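You operate a simulated robot arm through the tools that you are given. There is no shell and no other tool.

You run a simulated robot arm. Do the job below in one go: nothing can be reset, and whatever is moved stays where it is left.

JOB
Turn the milk on plate FOUR down to LOW and take the empty red saucepan off the heat.
Fine: milk first, before it boils over; switch off the saucepan's plate, lift it by its handle on to the trivet and put its red lid on; leave the milk on LOW.

Only the result counts: the job must be done as asked and must still hold three seconds after the hand-in. Knocking over, shifting, dropping, spilling or breaking anything else fails it. Lids that push on must go on centred and level and be pressed home; caps that screw on are set level and turned clockwise until they are tight.

ROBOT AND FRAMES
A 6-joint arm with a two-finger parallel gripper, fixed in place. Base frame: the origin is at the foot of the arm, x ahead of it, y to its left, z up; the work surface is at about z = 0.86. Units: m, degrees, N and s.
With the tool pointing down near the work surface it reaches from about 0.16 to 0.84 m from the base axis. Its first joint turns from -166.0 to 166.0 degrees. Payload 3.91 kg.
Tool frame: the origin (TCP) lies between the finger pads and is the grasp point; the fingertips stand 0.03 m ahead of it; z points along the fingers, y is the line along which they close. Largest opening 0.11 m; finger width 0.02, thickness 0.01; the body of the gripper, 0.048 by 0.112 m, starts 0.055 m behind the TCP.
Orientation is that of the tool frame in the base frame, as [roll, pitch, yaw] about the fixed x, y, z axes, in that order (R = Rz(yaw) Ry(pitch) Rx(roll)). With the fingers straight down and closing along the base's y, the tool's x points along the base's -x, its y along +y and its z along -z.

CONTROLS
- The arm moves only by the tool jog_arm. Its argument "increments" is a list of rows, each a list of 7 numbers: the turn, a rotation vector about the base's x, y, z in degrees, then the shift along the base's x, y, z in m, then the gripper command, from -1 (shut) to 1 (fully open), values between in proportion. In form: [[rx, ry, rz, dx, dy, dz, hand], ...]. A call has 1 to 20 rows; each row is the pose to reach, as a shift and turn from the pose commanded when the call began. Rows are played at 5 a second. More than 0.05 m and 8.6 degrees between two rows, or a gripper value outside its range, and nothing of the call is played. Where a pose cannot be reached the arm comes as near as it can. A force on the tool above 90 N (or 10 N above the force at the start of the call, whichever is more), or a blocked arm, ends the call early, and 0.2 s more pass. Each finger travels about 0.108 m/s and halts on what it meets, pressing with about 40 N; the grip force reading is that of the motor and also rises with nothing between the fingers. The clock runs only during rows and for 0.2 s after the last one: add rows that repeat a pose to give the fingers time. It gives the time, the measured TCP pose, the force on the tool (base axes), the opening and the grip force at its end, in the units of the frame above (readings bear some noise), with the torque about the TCP (base axes, N m) and any sound that the robot's microphone picked up, and new pictures: "pictures" is both (left out), scene, wrist or none.
- Cameras (640 x 400 px; columns grow to the right, rows downward): "scene" is fixed at [0.049, -0.4997, 1.3614]; the picture's right is [0.49, -0.87, 0.00], its down [-0.42, -0.23, -0.88] and it looks along [0.77, 0.43, -0.48] (base axes); focal length 214 px, centre (320, 200). "wrist" rides on the gripper at [0.077, 0.007, -0.114] in the tool frame; the picture's right is [-0.09, 1.00, 0.00], its down [-0.80, -0.07, -0.59] and it looks along [-0.59, -0.05, 0.80] (tool axes); focal length 270 px, centre (320, 200). There is no depth. A picture from a camera that has moved, and an enlarged one, comes with that camera's place and axes in the base frame and with its lens.
- move_column(by): slides the trunk up (or, below 0, down) by that many m; the arm rides with it, the base frame stays. It gives what a move gives, with no picture.
- zoom(camera, box): a new picture of the part [left, top, right, bottom] of that camera's present view, enlarged. No time passes.
- sign_off(): hands the job in; it is judged then, once.

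Places have to be worked out from the pictures, the camera data and where the tool is seen. Open the gripper and draw the arm clear of the work before you hand the job in, unless the task says otherwise.

The tools are called after "Request:" as name(argument=value, ...) on one line, values as JSON. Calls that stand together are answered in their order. jog_arm: Moves the arm, as the interface text tells. Its arguments: {"type":"object","properties":{"increments":{"type":"array","items":{"type":"array","items":{"type":"number"}}},"pictures":{"type":"string","enum":["both","scene","wrist","none"]}},"required":["increments"]} The other tools are called the same way: move_column (by) slides the trunk up or down; zoom (camera, box) takes an enlarged picture of a part of a camera's view; sign_off () hands the job in.

At the start:

```text
time_s: 0.0
eef_pos: [0.3449, -0.2698, 1.1771]
orientation: [-180.0, 0.0, 180.0]
ft_force: [0.2, -0.4, 0.1]
torque: [-0.03, 0.01, -0.04]
opening: 0.1099
gripper_force: 0.1
trunk travel left (down, up): [-0.45, 0.09]
```

scene: 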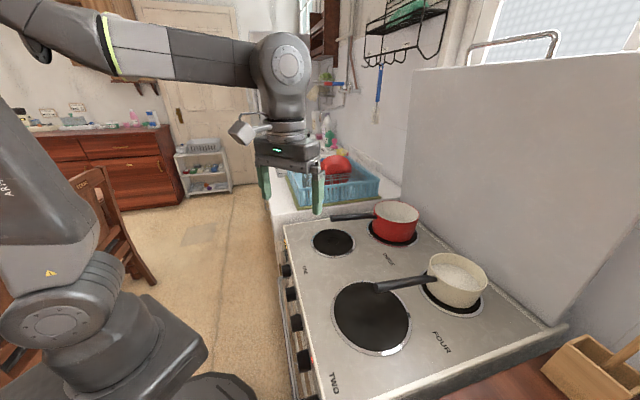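
wrist: 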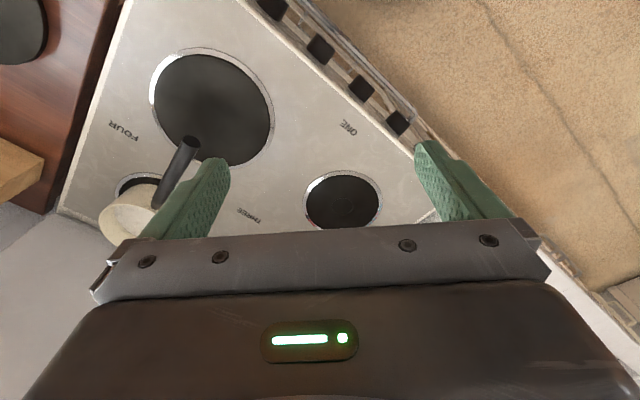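

I start by looking closer at the stove, the knobs and the surroundings before any movement.

Request:
zoom(camera="scene", box=[260, 180, 500, 400])

Request:
zoom(camera="scene", box=[250, 230, 350, 400])

Request:
zoom(camera="scene", box=[250, 120, 420, 230])

Request:
zoom(camera="wrist", box=[240, 0, 440, 150])

Request:
zoom(camera="scene", box=[440, 280, 640, 400])

```text
1.82 times, centred on (380, 290) of scene
camera zoom: at [0.049, -0.4997, 1.3614], right [0.49, -0.87, 0.0], down [-0.42, -0.23, -0.88], along [0.77, 0.43, -0.48], focal length 390 px, centre (211, 36)
```

zoom: 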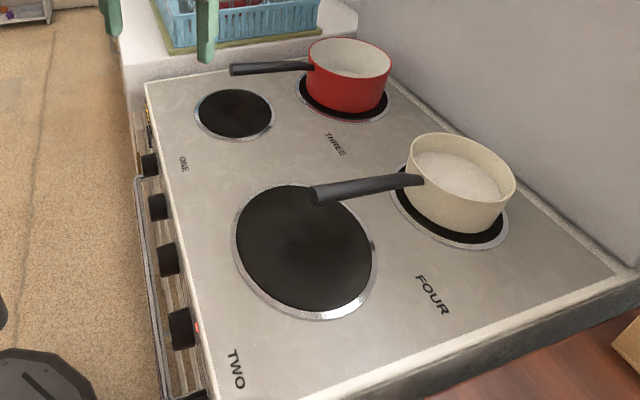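

```text
2.35 times, centred on (300, 315) of scene
camera zoom: at [0.049, -0.4997, 1.3614], right [0.49, -0.87, 0.0], down [-0.42, -0.23, -0.88], along [0.77, 0.43, -0.48], focal length 505 px, centre (367, -71)
```

zoom: 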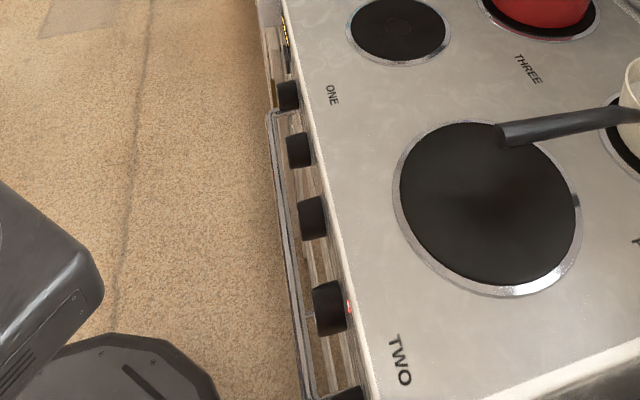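

```text
3.64 times, centred on (335, 175) of scene
camera zoom: at [0.049, -0.4997, 1.3614], right [0.49, -0.87, 0.0], down [-0.42, -0.23, -0.88], along [0.77, 0.43, -0.48], focal length 780 px, centre (266, 291)
```

zoom: 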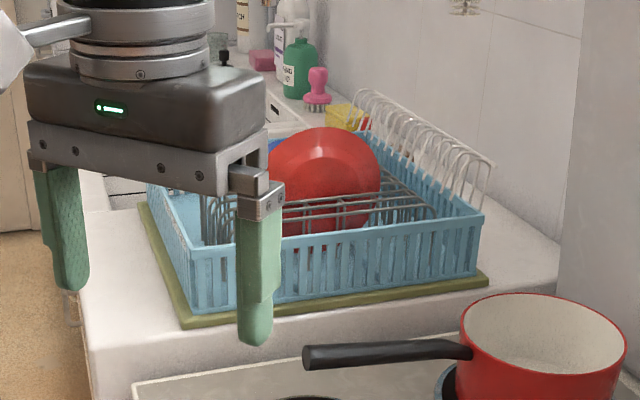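

```text
2.67 times, centred on (340, 75) of wrist
camera zoom: at [0.2675, -0.2635, 1.292], right [0.09, 1.0, 0.0], down [0.8, -0.07, 0.59], along [0.59, -0.05, -0.8], focal length 721 px, centre (267, 533)
```

zoom: 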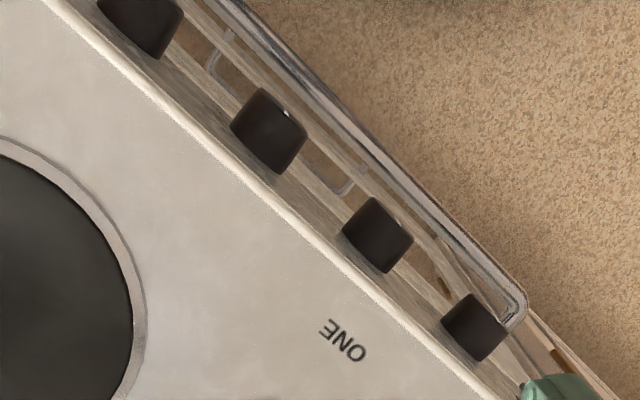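

```text
3.20 times, centred on (540, 340) of scene
camera zoom: at [0.049, -0.4997, 1.3614], right [0.49, -0.87, 0.0], down [-0.42, -0.23, -0.88], along [0.77, 0.43, -0.48], focal length 686 px, centre (-384, -248)
```

zoom: 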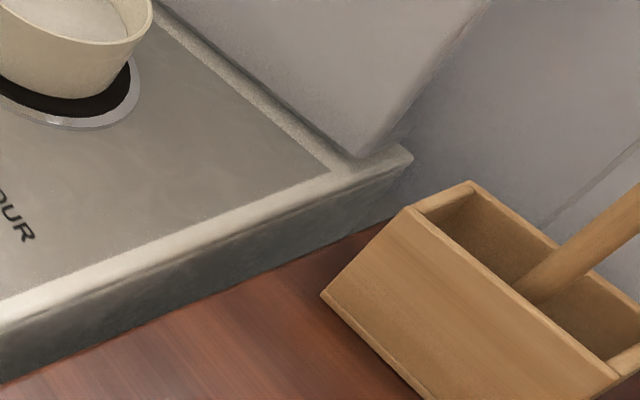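

The stove stands at about 45° to the base. Its knobs are on the front panel, roughly on the line (0.476,-0.123)–(0.266,-0.337) at z≈0.78, facing (-0.7, 0.7). A dark disc, perhaps the trivet, is on the brown counter near (0.26,-0.68). I'll swing the wrist camera round to look at the panel and read the knob labels.

Request:
jog_arm(increments=[[-1.68, -4.06, -6.28, -0.0104, 0.0098, -0.0439, 1], [-3.37, -8.12, -12.55, -0.0208, 0.0195, -0.0877, 1], [-5.05, -12.18, -18.83, -0.0312, 0.0293, -0.1316, 1], [-6.73, -16.24, -25.11, -0.0415, 0.039, -0.1754, 1], [-8.41, -20.3, -31.39, -0.0519, 0.0488, -0.2193, 1], [-10.1, -24.36, -37.66, -0.0623, 0.0585, -0.2631, 1], [-11.78, -28.42, -43.94, -0.0727, 0.0683, -0.307, 1]], pictures="both")

```text
time_s: 1.6
eef_pos: [0.2919, -0.2006, 0.8844]
orientation: [176.9, 27.3, 139.7]
ft_force: [-1.1, -0.1, -0.6]
torque: [0.02, -0.11, -0.06]
opening: 0.1099
gripper_force: 0.1
out of reach, approached as far as the arm can: row 6, 7
trunk travel left (down, up): [-0.45, 0.09]
camera wrist: at [0.1986, -0.1232, 0.9501], right [0.68, 0.72, 0.09], down [0.27, -0.36, 0.89], along [0.68, -0.59, -0.44], focal length 270 px, centre (320, 200)
```

scene: 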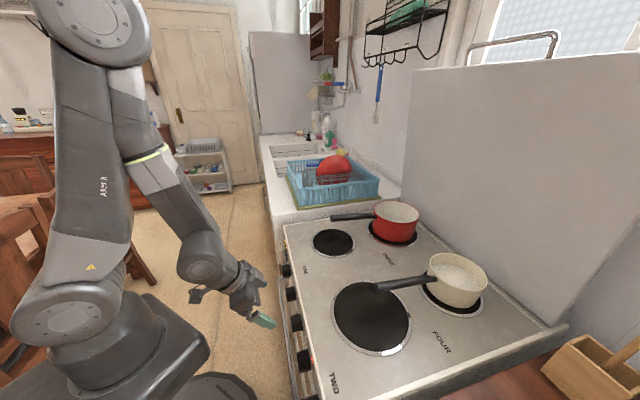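
wrist: 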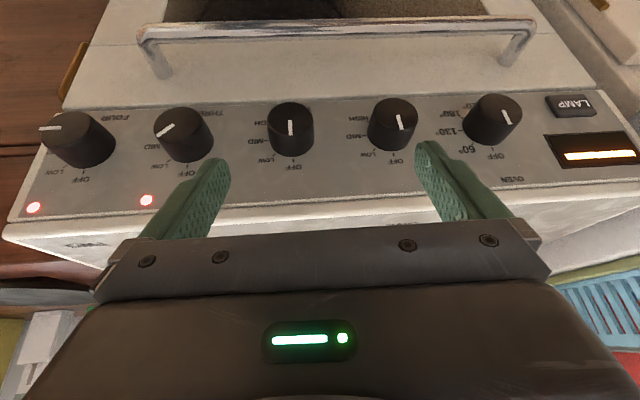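

The panel is clearly in view: the knobs are FOUR (far left), THREE, two others, OVEN and a lamp switch. I zoom in to read the positions and markings.

Request:
zoom(camera="wrist", box=[0, 80, 240, 230])

Request:
zoom(camera="wrist", box=[200, 80, 440, 230])

Request:
zoom(camera="wrist", box=[0, 90, 130, 190])

Request:
zoom(camera="wrist", box=[0, 0, 160, 100])

Request:
zoom(camera="wrist", box=[0, 220, 110, 400])

```text
2.67 times, centred on (120, 155) of wrist
camera zoom: at [0.1986, -0.1232, 0.9501], right [0.68, 0.72, 0.09], down [0.27, -0.36, 0.89], along [0.68, -0.59, -0.44], focal length 721 px, centre (853, 320)
```

zoom: 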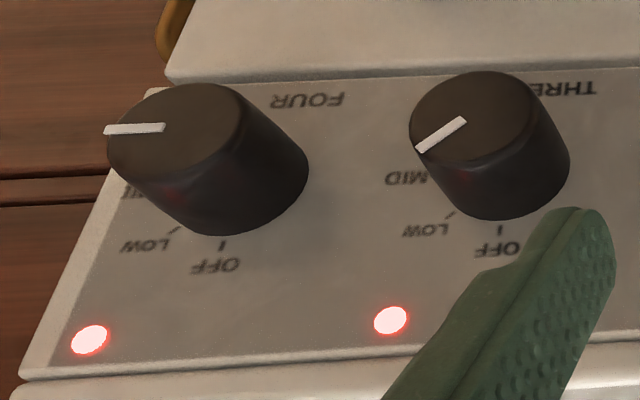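

```text
2.67 times, centred on (320, 155) of wrist
camera zoom: at [0.1986, -0.1232, 0.9501], right [0.68, 0.72, 0.09], down [0.27, -0.36, 0.89], along [0.68, -0.59, -0.44], focal length 721 px, centre (320, 320)
```

zoom: 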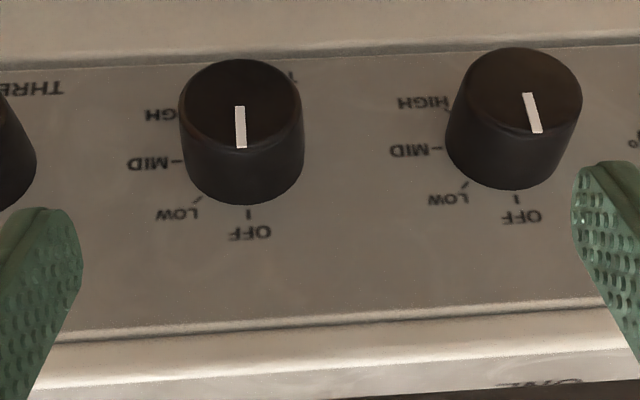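

```text
4.00 times, centred on (65, 140) of wrist
camera zoom: at [0.1986, -0.1232, 0.9501], right [0.68, 0.72, 0.09], down [0.27, -0.36, 0.89], along [0.68, -0.59, -0.44], focal length 1081 px, centre (1340, 440)
```

zoom: 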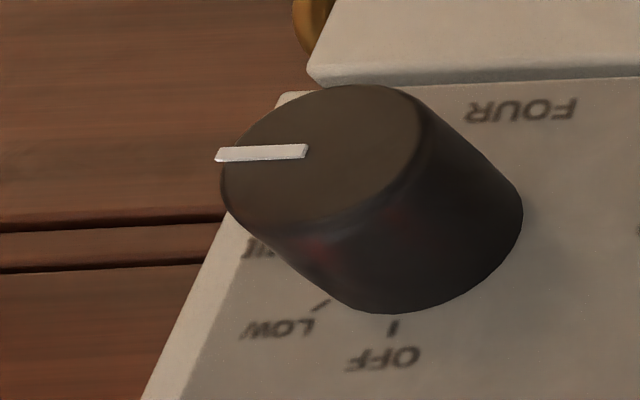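

```text
4.00 times, centred on (80, 50) of wrist
camera zoom: at [0.1986, -0.1232, 0.9501], right [0.68, 0.72, 0.09], down [0.27, -0.36, 0.89], along [0.68, -0.59, -0.44], focal length 1081 px, centre (1280, 800)
```

zoom: 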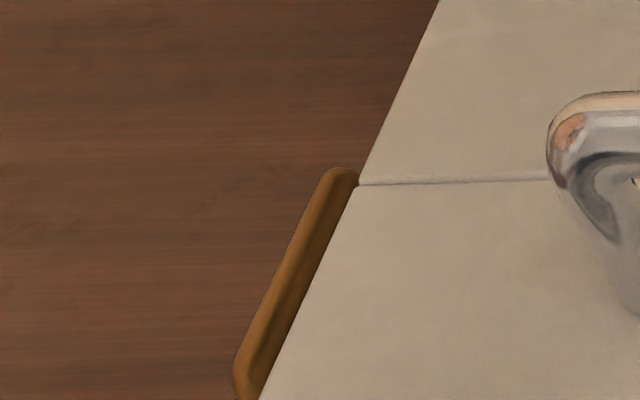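

```text
2.22 times, centred on (55, 310) of wrist
camera zoom: at [0.1986, -0.1232, 0.9501], right [0.68, 0.72, 0.09], down [0.27, -0.36, 0.89], along [0.68, -0.59, -0.44], focal length 601 px, centre (909, -44)
```

zoom: 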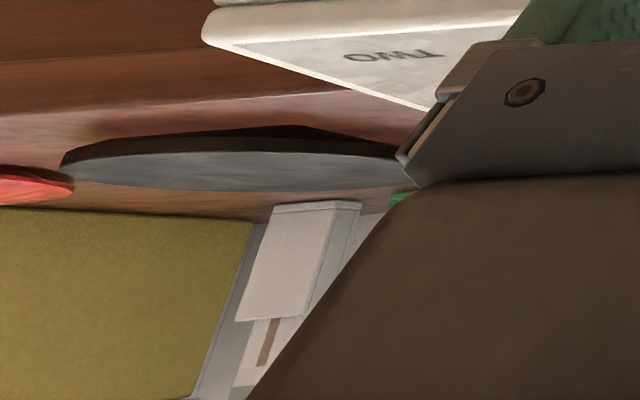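

Read the right way up, OFF is at the top, then LOW (~45°), MID (~90°) and HIGH (~135°) going clockwise. FOUR stands at MID and THREE near LOW, both with lights on. The trivet disc and the red lid are on the right-hand counter. FOUR's knob is at about (0.196,-0.405,0.777), so I move the fingers to a stand-off in front of it, leaned back and with the opening reduced.

Request:
jog_arm(increments=[[3.53, -2.13, 0.17, -0.0249, -0.032, -0.0152, 0.45], [7.05, -4.25, 0.35, -0.0498, -0.064, -0.0304, 0.45], [10.58, -6.38, 0.52, -0.0748, -0.096, -0.0457, 0.45], [14.1, -8.5, 0.7, -0.0997, -0.128, -0.0609, 0.45], [17.63, -10.63, 0.87, -0.1246, -0.16, -0.0761, 0.45], [17.63, -10.63, 0.87, -0.1246, -0.16, -0.0761, 0.45]], pictures="both")

```text
time_s: 3.0
eef_pos: [0.1635, -0.3604, 0.8087]
orientation: [154.3, 22.2, 129.1]
ft_force: [0.1, 0.4, -0.2]
torque: [-0.02, 0.0, -0.02]
opening: 0.0798
gripper_force: 0.0
trunk travel left (down, up): [-0.45, 0.09]
camera wrist: at [0.0585, -0.301, 0.878], right [0.65, 0.63, 0.43], down [0.1, -0.63, 0.77], along [0.76, -0.45, -0.47], focal length 270 px, centre (320, 200)
```

scene: 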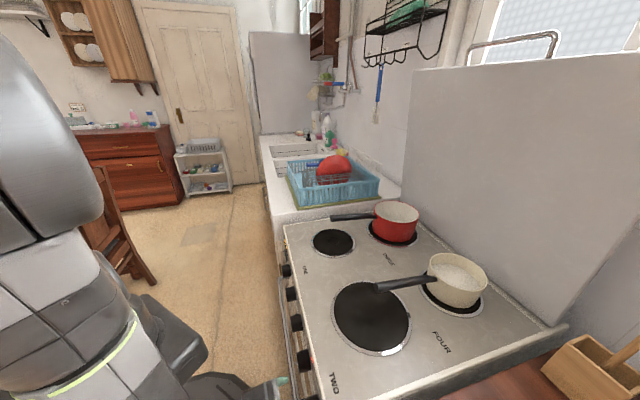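
wrist: 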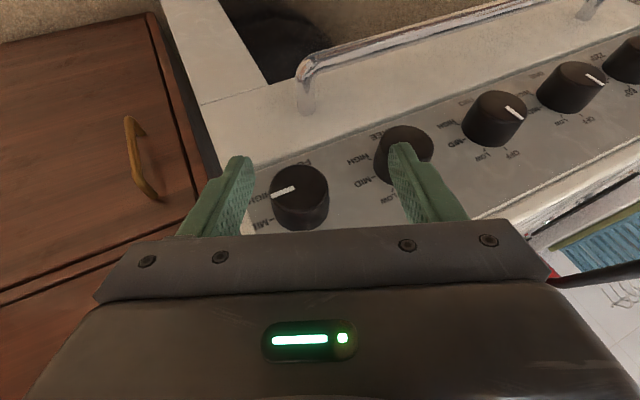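

The arm is at (0.1635,-0.360,0.809) with the knob FOUR between the fingers in view. I zoom to refine the knob's place and its mark before closing in.

Request:
zoom(camera="wrist", box=[220, 120, 460, 270])

Request:
zoom(camera="wrist", box=[440, 50, 640, 175])

Request:
zoom(camera="scene", box=[420, 240, 500, 320])

```text
2.67 times, centred on (340, 195) of wrist
camera zoom: at [0.0585, -0.301, 0.878], right [0.65, 0.63, 0.43], down [0.1, -0.63, 0.77], along [0.76, -0.45, -0.47], focal length 721 px, centre (267, 213)
```

zoom: 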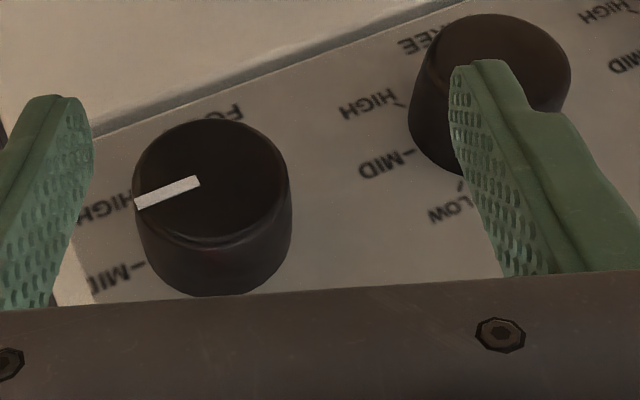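

```text
3.20 times, centred on (540, 112) of wrist
camera zoom: at [0.0585, -0.301, 0.878], right [0.65, 0.63, 0.43], down [0.1, -0.63, 0.77], along [0.76, -0.45, -0.47], focal length 865 px, centre (-384, 480)
```

zoom: 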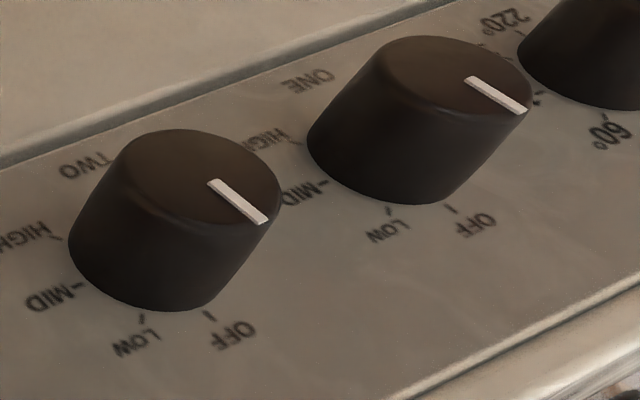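

```text
5.00 times, centred on (460, 280) of scene
camera zoom: at [0.049, -0.4997, 1.3614], right [0.49, -0.87, 0.0], down [-0.42, -0.23, -0.88], along [0.77, 0.43, -0.48], focal length 1072 px, centre (-380, -200)
```

zoom: 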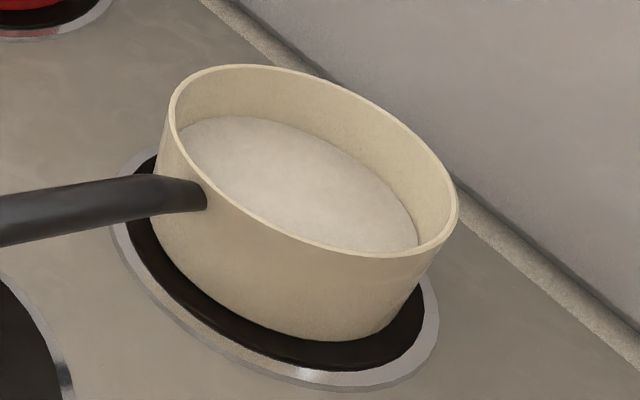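

Triangulating both wrist views puts the FOUR knob's face centre at about (0.189,-0.389,0.778). Its mark is at about 90° (MID) and LOW is at 45°. I straighten the gripper and move in so that the open fingers straddle the knob.

Request:
jog_arm(increments=[[-1.55, 1.03, -2.32, -0.0066, 0.0008, -0.0071, 0.45], [-3.09, 2.06, -4.64, -0.0132, 0.0015, -0.0142, 0.45], [-3.09, 2.06, -4.64, 0.003, -0.0147, -0.0142, 0.45], [-3.09, 2.06, -4.64, 0.0193, -0.031, -0.0142, 0.45], [-3.09, 2.06, -4.64, 0.0193, -0.031, -0.0142, 0.45]], pictures="both")

```text
time_s: 4.2
eef_pos: [0.1834, -0.3911, 0.7968]
orientation: [158.3, 23.4, 126.0]
ft_force: [0.8, 0.6, 0.1]
torque: [-0.02, -0.01, -0.01]
opening: 0.0797
gripper_force: 0.0
trunk travel left (down, up): [-0.45, 0.09]
camera wrist: at [0.0865, -0.3208, 0.8665], right [0.71, 0.6, 0.37], down [0.08, -0.59, 0.8], along [0.7, -0.54, -0.47], focal length 270 px, centre (320, 200)
```

scene: 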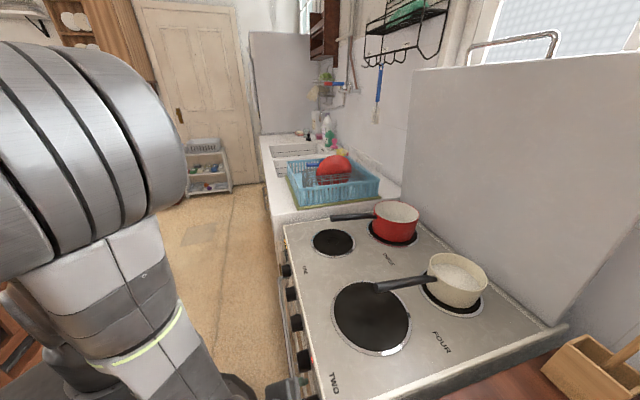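
wrist: 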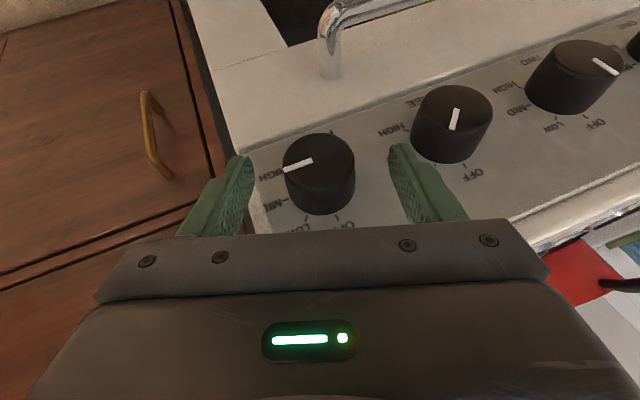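

The fingers straddle the FOUR knob without contact. I close on it and check the grip.

Request:
jog_arm(increments=[[0, 0, 0, 0, 0, 0, -0.4], [0, 0, 0, 0, 0, 0, -0.6], [0, 0, 0, 0, 0, 0, -0.6]], pictures="wrist")

```text
time_s: 5.0
eef_pos: [0.1821, -0.3921, 0.7967]
orientation: [158.3, 23.3, 125.9]
ft_force: [-4.2, -5.5, -3.1]
torque: [-0.13, 0.09, -0.37]
opening: 0.0422
gripper_force: 44.8
trunk travel left (down, up): [-0.45, 0.09]
camera wrist: at [0.0858, -0.3213, 0.8664], right [0.71, 0.6, 0.37], down [0.08, -0.59, 0.8], along [0.7, -0.54, -0.47], focal length 270 px, centre (320, 200)
```

wrist: 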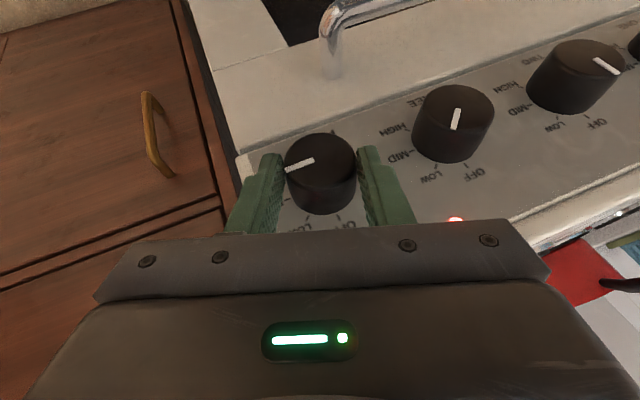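

The knob is held firmly: opening 0.042 and about 45 N. I rotate the gripper 45° counter-clockwise (seen from the front) about the knob's axis, from MID to LOW.

Request:
jog_arm(increments=[[-5.303, 5.303, 0, 0.0018, 0.0018, 0.0008, -0.6], [-10.607, 10.607, 0, 0.0037, 0.0037, 0.0012, -0.6], [-15.91, 15.91, 0, 0.0056, 0.0056, 0.0012, -0.6], [-21.213, 21.213, 0, 0.0074, 0.0074, 0.0009, -0.6], [-26.517, 26.517, 0, 0.0093, 0.0093, 0.0003, -0.6], [-31.82, 31.82, 0, 0.011, 0.011, -0.0007, -0.6], [-31.82, 31.82, 0, 0.011, 0.011, -0.0007, -0.6]], pictures="wrist")

```text
time_s: 6.6
eef_pos: [0.1933, -0.3782, 0.7976]
orientation: [-152.7, 22.4, 146.3]
ft_force: [-9.5, 16.7, -18.4]
torque: [0.93, 0.56, -0.22]
opening: 0.0422
gripper_force: 44.4
trunk travel left (down, up): [-0.45, 0.09]
camera wrist: at [0.1359, -0.2707, 0.859], right [0.7, 0.59, -0.39], down [0.55, -0.12, 0.82], along [0.44, -0.8, -0.41], focal length 270 px, centre (320, 200)
```

wrist: 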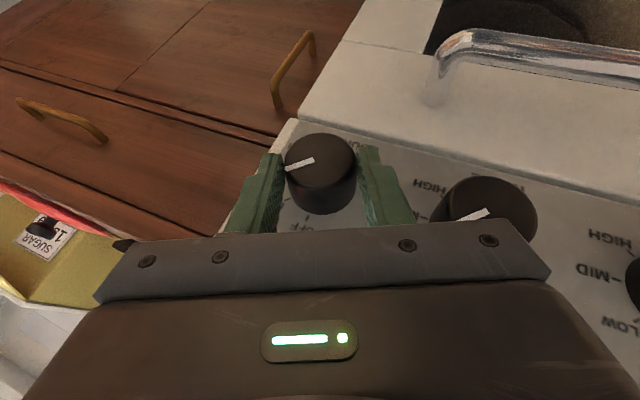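

The knob turned with the gripper. I zoom to check where its mark now stands.

Request:
zoom(camera="wrist", box=[230, 110, 430, 240])

Request:
zoom(camera="wrist", box=[0, 150, 160, 290])

```text
3.08 times, centred on (330, 175) of wrist
camera zoom: at [0.1359, -0.2707, 0.859], right [0.7, 0.59, -0.39], down [0.55, -0.12, 0.82], along [0.44, -0.8, -0.41], focal length 832 px, centre (289, 277)
```

zoom: 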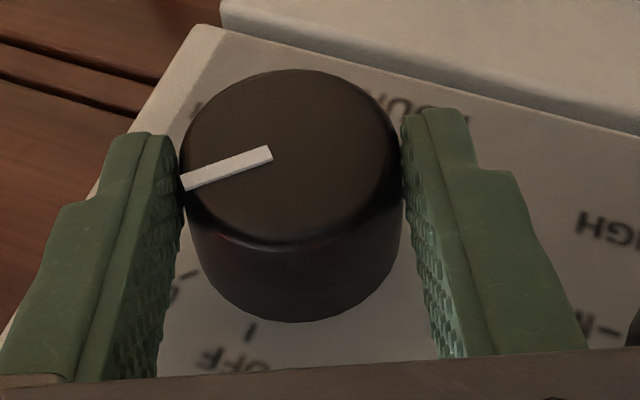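

```text
2.86 times, centred on (80, 220) of wrist
camera zoom: at [0.1359, -0.2707, 0.859], right [0.7, 0.59, -0.39], down [0.55, -0.12, 0.82], along [0.44, -0.8, -0.41], focal length 772 px, centre (1006, 143)
```

zoom: 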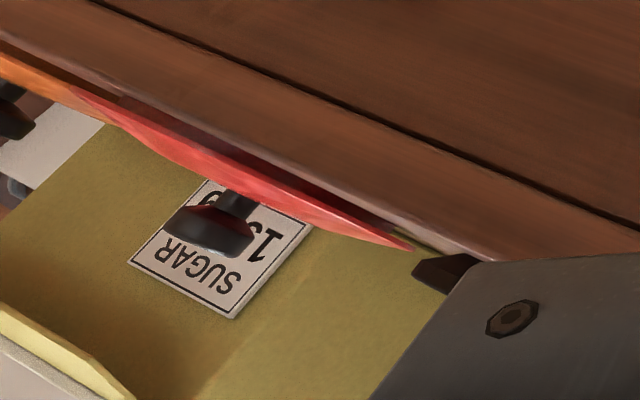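

FOUR's mark now reads about 46°, which is LOW. I open the fingers, draw straight back and line up in front of the THREE knob.

Request:
jog_arm(increments=[[0, 0, 0, 0, 0, 0, 0.45], [0, 0, 0, 0, 0, 0, 0.45], [0, 0, 0, -0.0177, 0.0177, 0, 0.45], [0, 0, 0, -0.0325, 0.0325, 0, 0.45], [5.303, -5.303, 0, -0.0237, 0.0413, 0, 0.45], [10.607, -10.607, 0, -0.0149, 0.0501, 0, 0.45], [15.91, -15.91, 0, -0.0061, 0.0589, 0, 0.45], [21.213, -21.213, 0, 0.0027, 0.0676, 0, 0.45], [26.517, -26.517, 0, 0.0114, 0.0764, 0, 0.45], [31.82, -31.82, 0, 0.0202, 0.0852, 0, 0.45], [31.82, -31.82, 0, 0.0202, 0.0852, 0, 0.45]], pictures="both")

```text
time_s: 9.0
eef_pos: [0.2139, -0.2953, 0.7975]
orientation: [158.0, 23.4, 125.9]
ft_force: [0.0, 0.1, -1.2]
torque: [-0.01, 0.02, 0.0]
opening: 0.0798
gripper_force: 0.1
trunk travel left (down, up): [-0.45, 0.09]
camera wrist: at [0.117, -0.2255, 0.8674], right [0.71, 0.6, 0.38], down [0.08, -0.6, 0.8], along [0.7, -0.54, -0.47], focal length 270 px, centre (320, 200)
```

scene: 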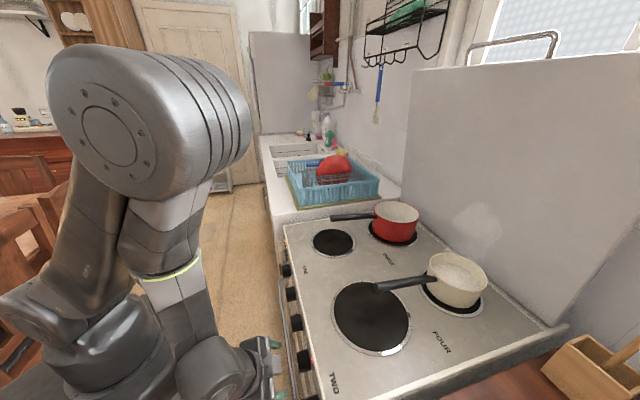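
wrist: 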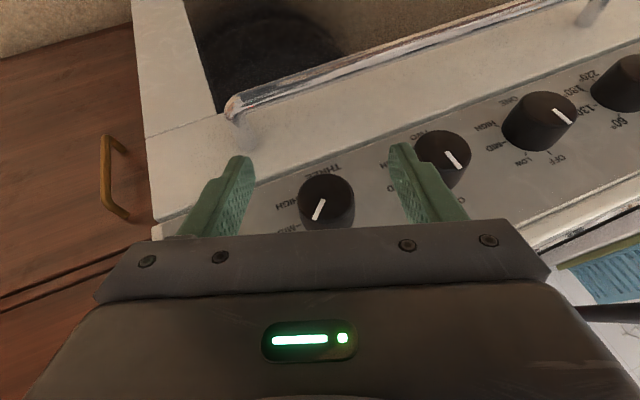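

I zoom in on the THREE knob to check its mark and my alignment.

Request:
zoom(camera="wrist", box=[230, 120, 430, 245])

Request:
zoom(camera="scene", box=[410, 200, 500, 320])

```text
3.20 times, centred on (330, 182) of wrist
camera zoom: at [0.117, -0.2255, 0.8674], right [0.71, 0.6, 0.38], down [0.08, -0.6, 0.8], along [0.7, -0.54, -0.47], focal length 865 px, centre (288, 256)
```

zoom: 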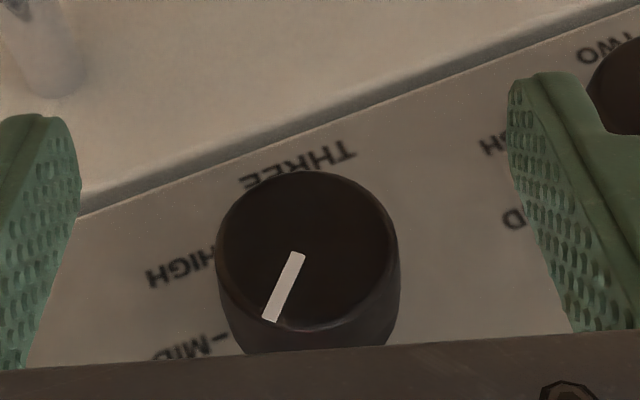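

```text
3.33 times, centred on (455, 260) of scene
camera zoom: at [0.049, -0.4997, 1.3614], right [0.49, -0.87, 0.0], down [-0.42, -0.23, -0.88], along [0.77, 0.43, -0.48], focal length 715 px, centre (-130, 0)
```

zoom: 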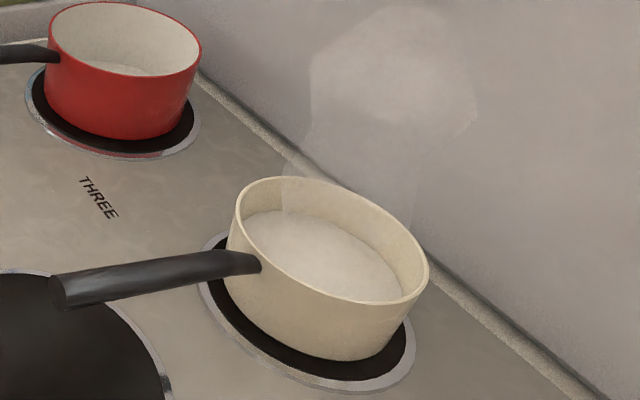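

THREE's mark is at about 43–45° (LOW) and the gripper is well aligned. I move in, grip, and turn it 46° counter-clockwise to OFF.

Request:
jog_arm(increments=[[0, 0, 0, 0.0163, -0.0163, 0, 0.45], [0, 0, 0, 0.0325, -0.0325, 0, 0.45], [0, 0, 0, 0.0325, -0.0325, 0, 0.45], [0, 0, 0, 0.0325, -0.0325, 0, -0.4], [0, 0, 0, 0.0325, -0.0325, 0, -0.6], [0, 0, 0, 0.0325, -0.0325, 0, -0.6], [-5.421, 5.421, 0, 0.0343, -0.0307, 0.0008, -0.6], [-10.842, 10.842, 0, 0.0362, -0.0288, 0.0012, -0.6], [-16.263, 16.263, 0, 0.0381, -0.0269, 0.0012, -0.6], [-21.685, 21.685, 0, 0.04, -0.025, 0.0009, -0.6], [-27.106, 27.106, 0, 0.0419, -0.0231, 0.0002, -0.6], [-32.527, 32.527, 0, 0.0438, -0.0212, -0.0008, -0.6], [-32.527, 32.527, 0, 0.0438, -0.0212, -0.0008, -0.6]], pictures="wrist")

```text
time_s: 11.8
eef_pos: [0.2599, -0.3164, 0.7939]
orientation: [-151.5, 22.3, 146.7]
ft_force: [11.1, 8.4, -3.2]
torque: [0.79, -0.46, -0.12]
opening: 0.0427
gripper_force: 44.7
trunk travel left (down, up): [-0.45, 0.09]
camera wrist: at [0.2019, -0.207, 0.8558], right [0.7, 0.59, -0.41], down [0.56, -0.11, 0.82], along [0.44, -0.8, -0.41], focal length 270 px, centre (320, 200)
```

wrist: 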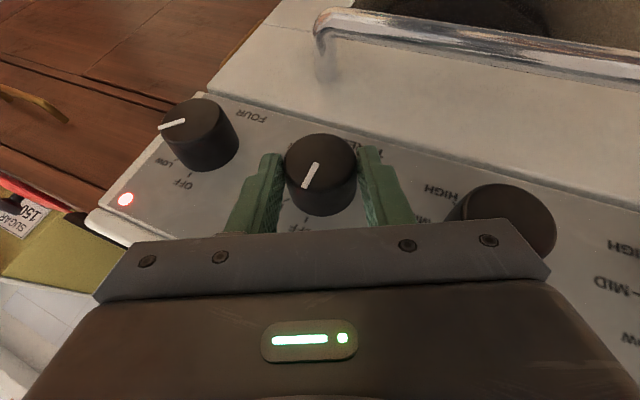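

THREE has turned with the gripper. I zoom to check both marks.

Request:
zoom(camera="wrist", box=[110, 80, 270, 220])

Request:
zoom(camera="wrist", box=[230, 110, 430, 245])

```text
2.86 times, centred on (190, 150) of wrist
camera zoom: at [0.2019, -0.207, 0.8558], right [0.7, 0.59, -0.41], down [0.56, -0.11, 0.82], along [0.44, -0.8, -0.41], focal length 772 px, centre (691, 343)
```

zoom: 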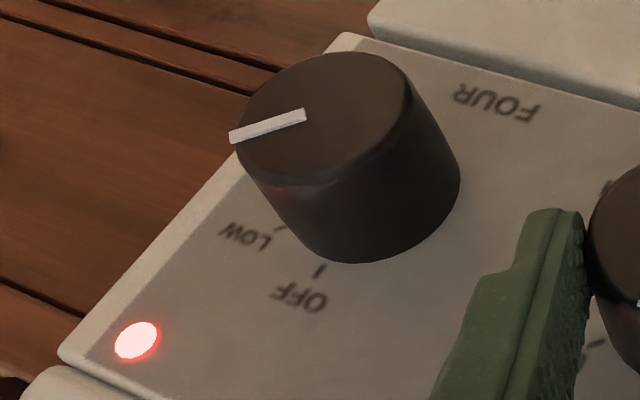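

```text
2.96 times, centred on (330, 178) of wrist
camera zoom: at [0.2019, -0.207, 0.8558], right [0.7, 0.59, -0.41], down [0.56, -0.11, 0.82], along [0.44, -0.8, -0.41], focal length 801 px, centre (290, 267)
```

zoom: 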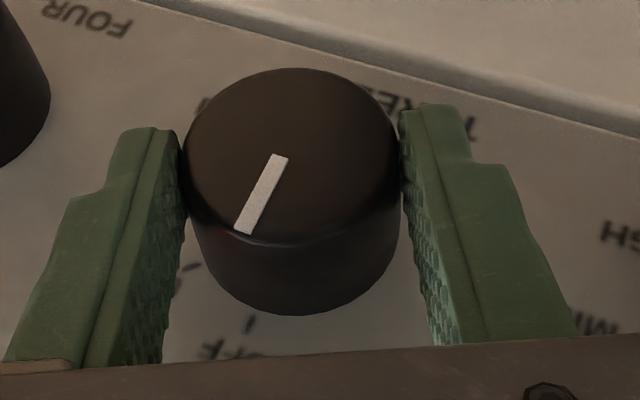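

Both marks read right: FOUR at about 47° (LOW, lamp lit as it should be) and THREE at about 0° (OFF). I release, back out, and raise the camera over the right-hand counter to locate the trivet and lid.

Request:
jog_arm(increments=[[0, 0, 0, 0, 0, 0, 0.45], [0, 0, 0, 0, 0, 0, 0.45], [0, 0, 0, -0.0177, 0.0177, 0, 0.45], [0, 0, 0, -0.0354, 0.0354, 0, 0.45], [4.98, -1.19, -4.2, -0.0386, 0.0256, 0.0462, 0.45], [9.97, -2.38, -8.41, -0.0418, 0.0157, 0.0924, 0.45], [14.95, -3.57, -12.61, -0.045, 0.0059, 0.1386, 0.45], [19.94, -4.76, -16.81, -0.0481, -0.004, 0.1847, 0.45], [24.92, -5.95, -21.01, -0.0513, -0.0138, 0.2309, 0.45], [29.91, -7.14, -25.22, -0.0545, -0.0237, 0.2771, 0.45], [34.89, -8.33, -29.42, -0.0577, -0.0335, 0.3233, 0.45], [34.89, -8.33, -29.42, -0.0577, -0.0335, 0.3233, 0.45]], pictures="both")

```text
time_s: 14.4
eef_pos: [0.2138, -0.3406, 1.0892]
orientation: [-165.0, 2.1, 110.9]
ft_force: [0.1, -0.4, -0.3]
torque: [0.01, -0.02, 0.04]
opening: 0.0798
gripper_force: 0.1
out of reach, approached as far as the arm can: row 8, 9, 10, 11, 12
trunk travel left (down, up): [-0.45, 0.09]
camera wrist: at [0.2178, -0.2523, 1.1955], right [0.93, 0.25, -0.26], down [0.36, -0.7, 0.62], along [-0.02, -0.67, -0.74], focal length 270 px, centre (320, 200)
```

scene: 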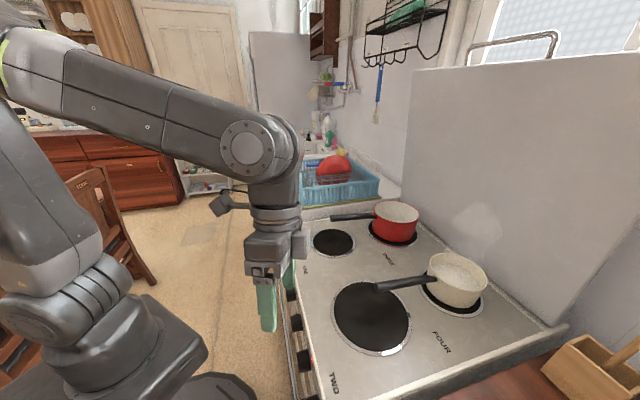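
wrist: 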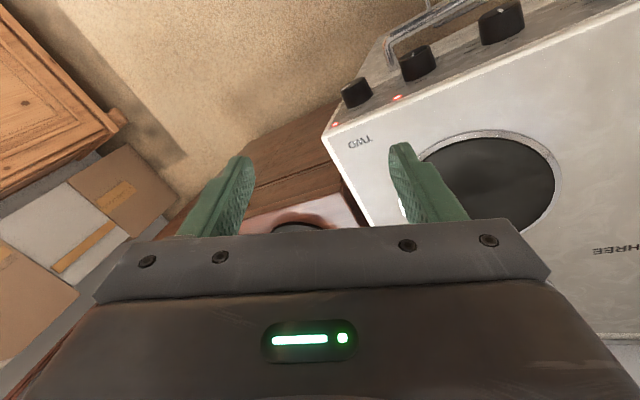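

Two red spots still show near the knobs. I zoom to see whether THREE's lamp is really still lit.

Request:
zoom(camera="wrist", box=[310, 50, 470, 150])

Request:
zoom(camera="scene", box=[270, 280, 350, 400])

Request:
zoom(camera="wrist", box=[220, 150, 420, 250])

```text
4.00 times, centred on (390, 100) of wrist
camera zoom: at [0.2178, -0.2523, 1.1955], right [0.93, 0.25, -0.26], down [0.36, -0.7, 0.62], along [-0.02, -0.67, -0.74], focal length 1081 px, centre (40, 600)
```

zoom: 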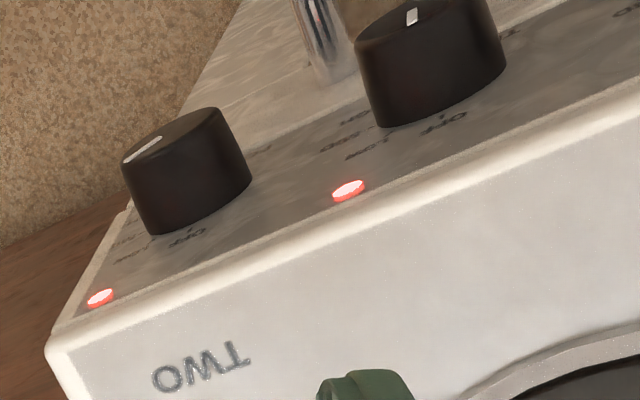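

```text
3.33 times, centred on (310, 340) of scene
camera zoom: at [0.049, -0.4997, 1.3614], right [0.49, -0.87, 0.0], down [-0.42, -0.23, -0.88], along [0.77, 0.43, -0.48], focal length 715 px, centre (353, -267)
```

zoom: 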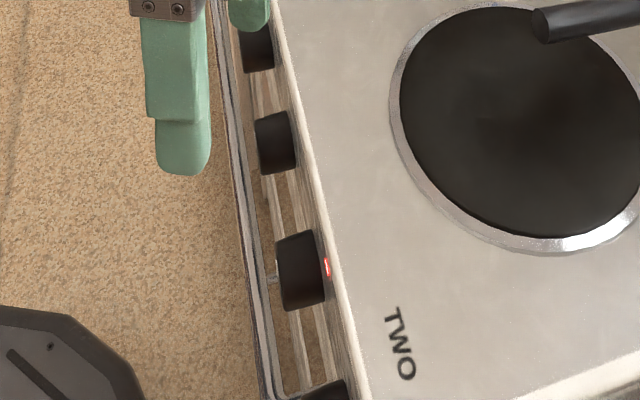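

```text
3.20 times, centred on (320, 200) of wrist
camera zoom: at [0.2178, -0.2523, 1.1955], right [0.93, 0.25, -0.26], down [0.36, -0.7, 0.62], along [-0.02, -0.67, -0.74], focal length 865 px, centre (320, 200)
```

zoom: 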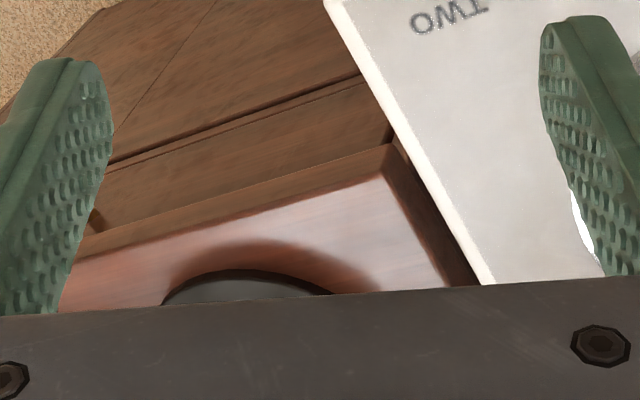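

THREE's lamp is still lit. I take tighter views of its knob to see how exactly it stands on OFF.

Request:
zoom(camera="wrist", box=[385, 35, 445, 90])

Request:
zoom(camera="wrist", box=[465, 0, 535, 50])

```text
7.27 times, centred on (415, 62) of wrist
camera zoom: at [0.2178, -0.2523, 1.1955], right [0.93, 0.25, -0.26], down [0.36, -0.7, 0.62], along [-0.02, -0.67, -0.74], focal length 1966 px, centre (-371, 1200)
```

zoom: 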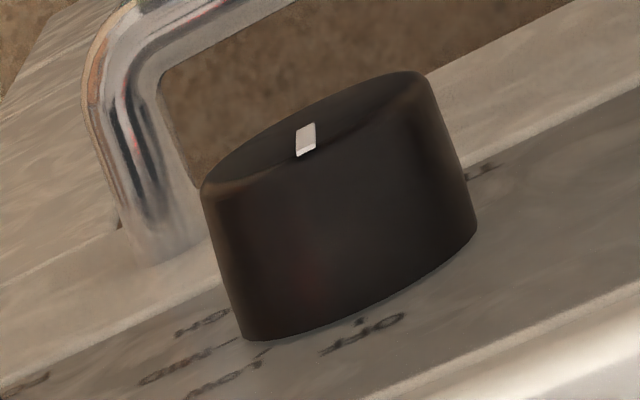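

```text
8.00 times, centred on (500, 25) of wrist
camera zoom: at [0.2178, -0.2523, 1.1955], right [0.93, 0.25, -0.26], down [0.36, -0.7, 0.62], along [-0.02, -0.67, -0.74], focal length 2162 px, centre (-1120, 1600)
```

zoom: 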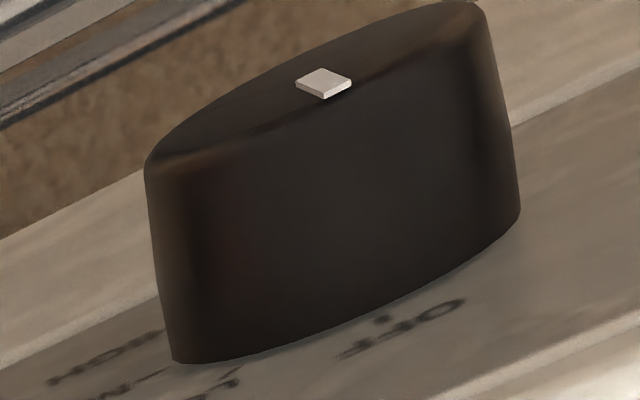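

THREE stands within a degree or two of OFF, and the turn ended against resistance, like a stop. I'll recheck the lamp shortly. Next I tilt the camera over the right-hand counter to find the trivet and lid.

Request:
jog_arm(increments=[[-5.05, -6.0, 1.7, 0.009, -0.0199, 0.0077, 0.45], [-10.09, -12.0, 3.41, 0.0181, -0.0397, 0.0154, 0.45], [-15.14, -18.0, 5.11, 0.0271, -0.0596, 0.0231, 0.45], [-20.18, -24.0, 6.81, 0.0362, -0.0794, 0.0308, 0.45], [-20.18, -24.0, 6.81, 0.0362, -0.0794, 0.0308, 0.45]], pictures="both")

```text
time_s: 15.6
eef_pos: [0.267, -0.4111, 1.0857]
orientation: [-167.3, 31.2, 119.7]
ft_force: [0.2, 0.4, -0.1]
torque: [0.0, -0.02, 0.04]
opening: 0.0799
gripper_force: 0.1
out of reach, approached as far as the arm can: row 1, 2, 3, 4, 5
trunk travel left (down, up): [-0.45, 0.09]
camera wrist: at [0.2332, -0.2897, 1.1412], right [0.94, 0.32, -0.14], down [0.24, -0.3, 0.92], along [0.25, -0.9, -0.35], focal length 270 px, centre (320, 200)
```

scene: 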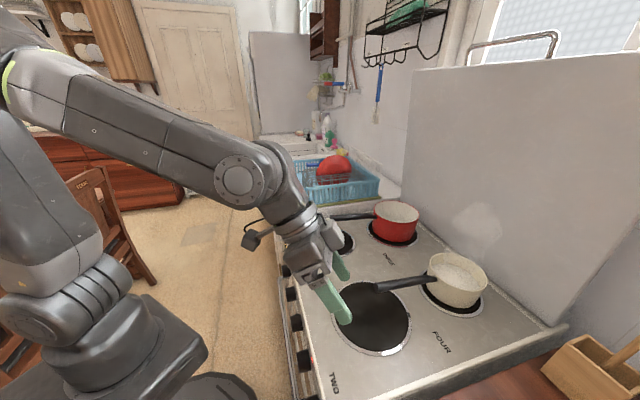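
wrist: 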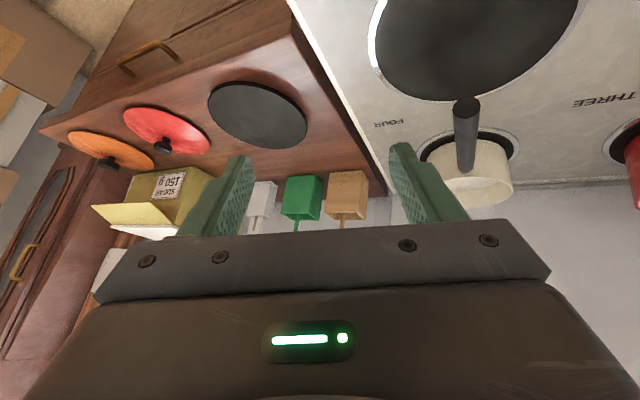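

Now the trivet (dark disc), the red lid with a black knob and an orange lid are clearly in view; the orange one must be left alone. I zoom to locate them precisely.

Request:
zoom(camera="wrist", box=[60, 60, 320, 220])

Request:
zoom(camera="wrist", box=[360, 60, 540, 220])

Request:
zoom(camera="scene", box=[310, 180, 430, 260])

Request:
zoom(camera="scene", box=[280, 330, 340, 390])

```text
2.46 times, centred on (190, 140) of wrist
camera zoom: at [0.2332, -0.2897, 1.1412], right [0.94, 0.32, -0.14], down [0.24, -0.3, 0.92], along [0.25, -0.9, -0.35], focal length 665 px, centre (640, 348)
```

zoom: 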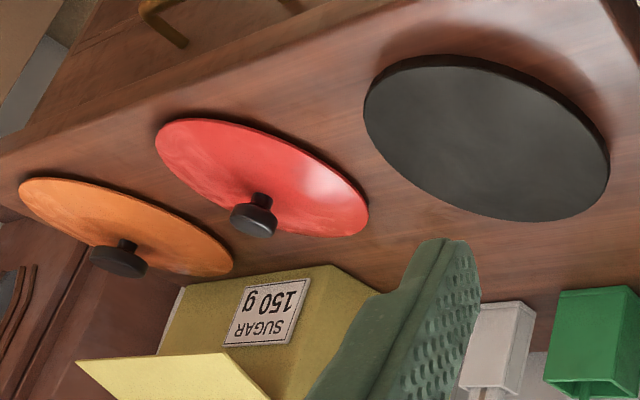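

```text
2.50 times, centred on (450, 140) of wrist
camera zoom: at [0.2332, -0.2897, 1.1412], right [0.94, 0.32, -0.14], down [0.24, -0.3, 0.92], along [0.25, -0.9, -0.35], focal length 676 px, centre (-5, 350)
```

zoom: 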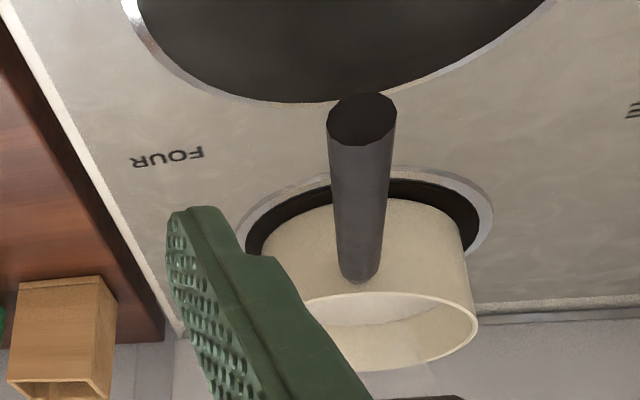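

```text
5.00 times, centred on (370, 220) of scene
camera zoom: at [0.049, -0.4997, 1.3614], right [0.49, -0.87, 0.0], down [-0.42, -0.23, -0.88], along [0.77, 0.43, -0.48], focal length 1072 px, centre (70, 100)
```

zoom: 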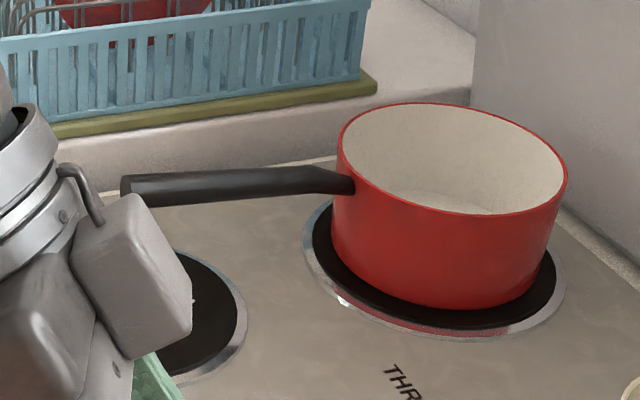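

```text
6.67 times, centred on (310, 360) of scene
camera zoom: at [0.049, -0.4997, 1.3614], right [0.49, -0.87, 0.0], down [-0.42, -0.23, -0.88], along [0.77, 0.43, -0.48], focal length 1430 px, centre (387, -867)
```

zoom: 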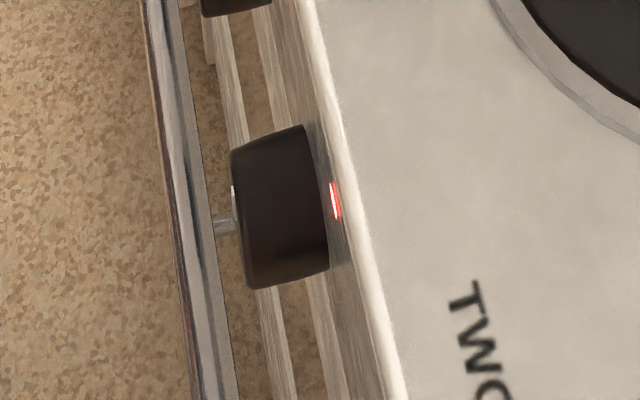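

I estimate the trivet centre at about (0.215,-0.688), the red lid at about (0.045,-0.847), and the red pan at about (0.758,-0.419) with its handle pointing to the front. THREE's lamp is still lit in the scene view, so before going on I return for a straight look at that knob.

Request:
jog_arm(increments=[[1.96, -0.87, 3.54, -0.0109, 0.0208, -0.041, 0.45], [3.92, -1.73, 7.07, -0.0218, 0.0416, -0.0819, 0.45], [5.88, -2.6, 10.61, -0.0328, 0.0624, -0.1229, 0.45], [7.84, -3.46, 14.14, -0.0437, 0.0831, -0.1638, 0.45], [9.8, -4.33, 17.68, -0.0546, 0.1039, -0.2048, 0.45], [11.76, -5.19, 21.21, -0.0655, 0.1247, -0.2457, 0.45], [11.76, -5.19, 21.21, -0.0655, 0.1247, -0.2457, 0.45]], pictures="wrist")

```text
time_s: 17.2
eef_pos: [0.2028, -0.2846, 0.8425]
orientation: [179.9, 25.0, 135.0]
ft_force: [1.3, -0.4, -0.4]
torque: [0.03, 0.03, 0.04]
opening: 0.0799
gripper_force: 0.1
out of reach, approached as far as the arm can: row 1, 2, 3, 4, 5
trunk travel left (down, up): [-0.45, 0.09]
camera wrist: at [0.1234, -0.1986, 0.9154], right [0.76, 0.65, 0.04], down [0.29, -0.39, 0.88], along [0.58, -0.66, -0.48], focal length 270 px, centre (320, 200)
```

wrist: 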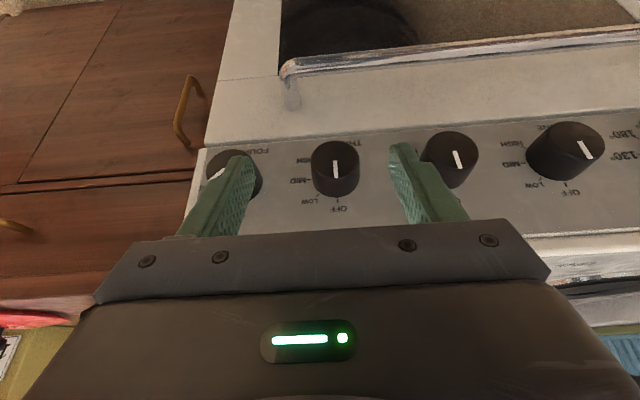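

Request:
zoom(camera="wrist", box=[290, 125, 400, 220])

Request:
zoom(camera="wrist", box=[400, 105, 620, 225])

Request:
zoom(camera="scene", box=[280, 330, 340, 390])

```text
4.21 times, centred on (345, 172) of wrist
camera zoom: at [0.1234, -0.1986, 0.9154], right [0.76, 0.65, 0.04], down [0.29, -0.39, 0.88], along [0.58, -0.66, -0.48], focal length 1138 px, centre (215, 316)
```

zoom: 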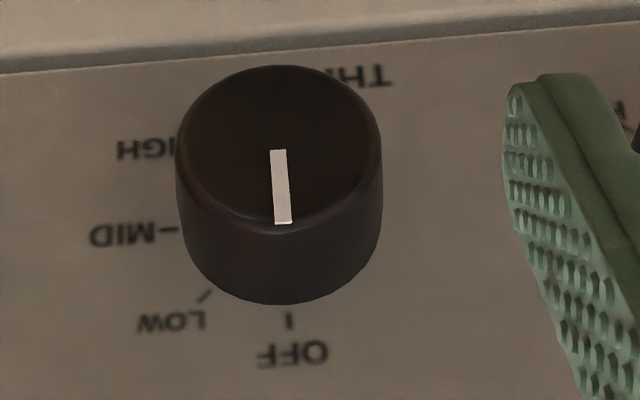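

```text
2.91 times, centred on (510, 165) of wrist
camera zoom: at [0.1234, -0.1986, 0.9154], right [0.76, 0.65, 0.04], down [0.29, -0.39, 0.88], along [0.58, -0.66, -0.48], focal length 786 px, centre (-233, 302)
```

zoom: 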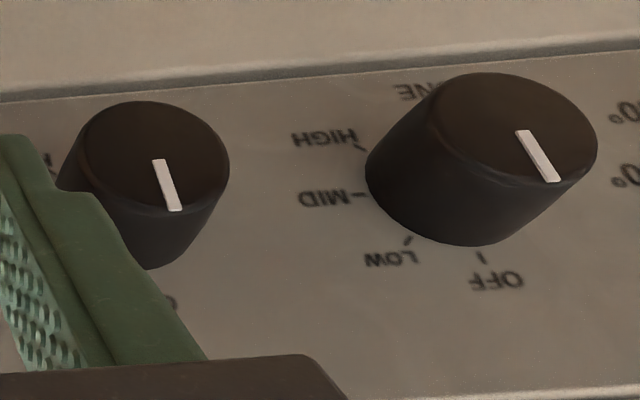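

```text
6.67 times, centred on (310, 360) of scene
camera zoom: at [0.049, -0.4997, 1.3614], right [0.49, -0.87, 0.0], down [-0.42, -0.23, -0.88], along [0.77, 0.43, -0.48], focal length 1430 px, centre (387, -867)
```

zoom: 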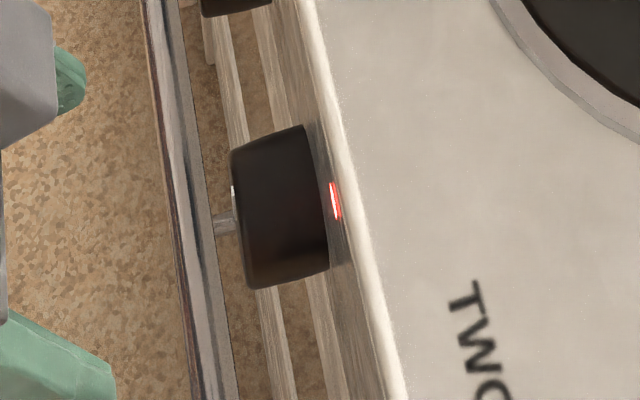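

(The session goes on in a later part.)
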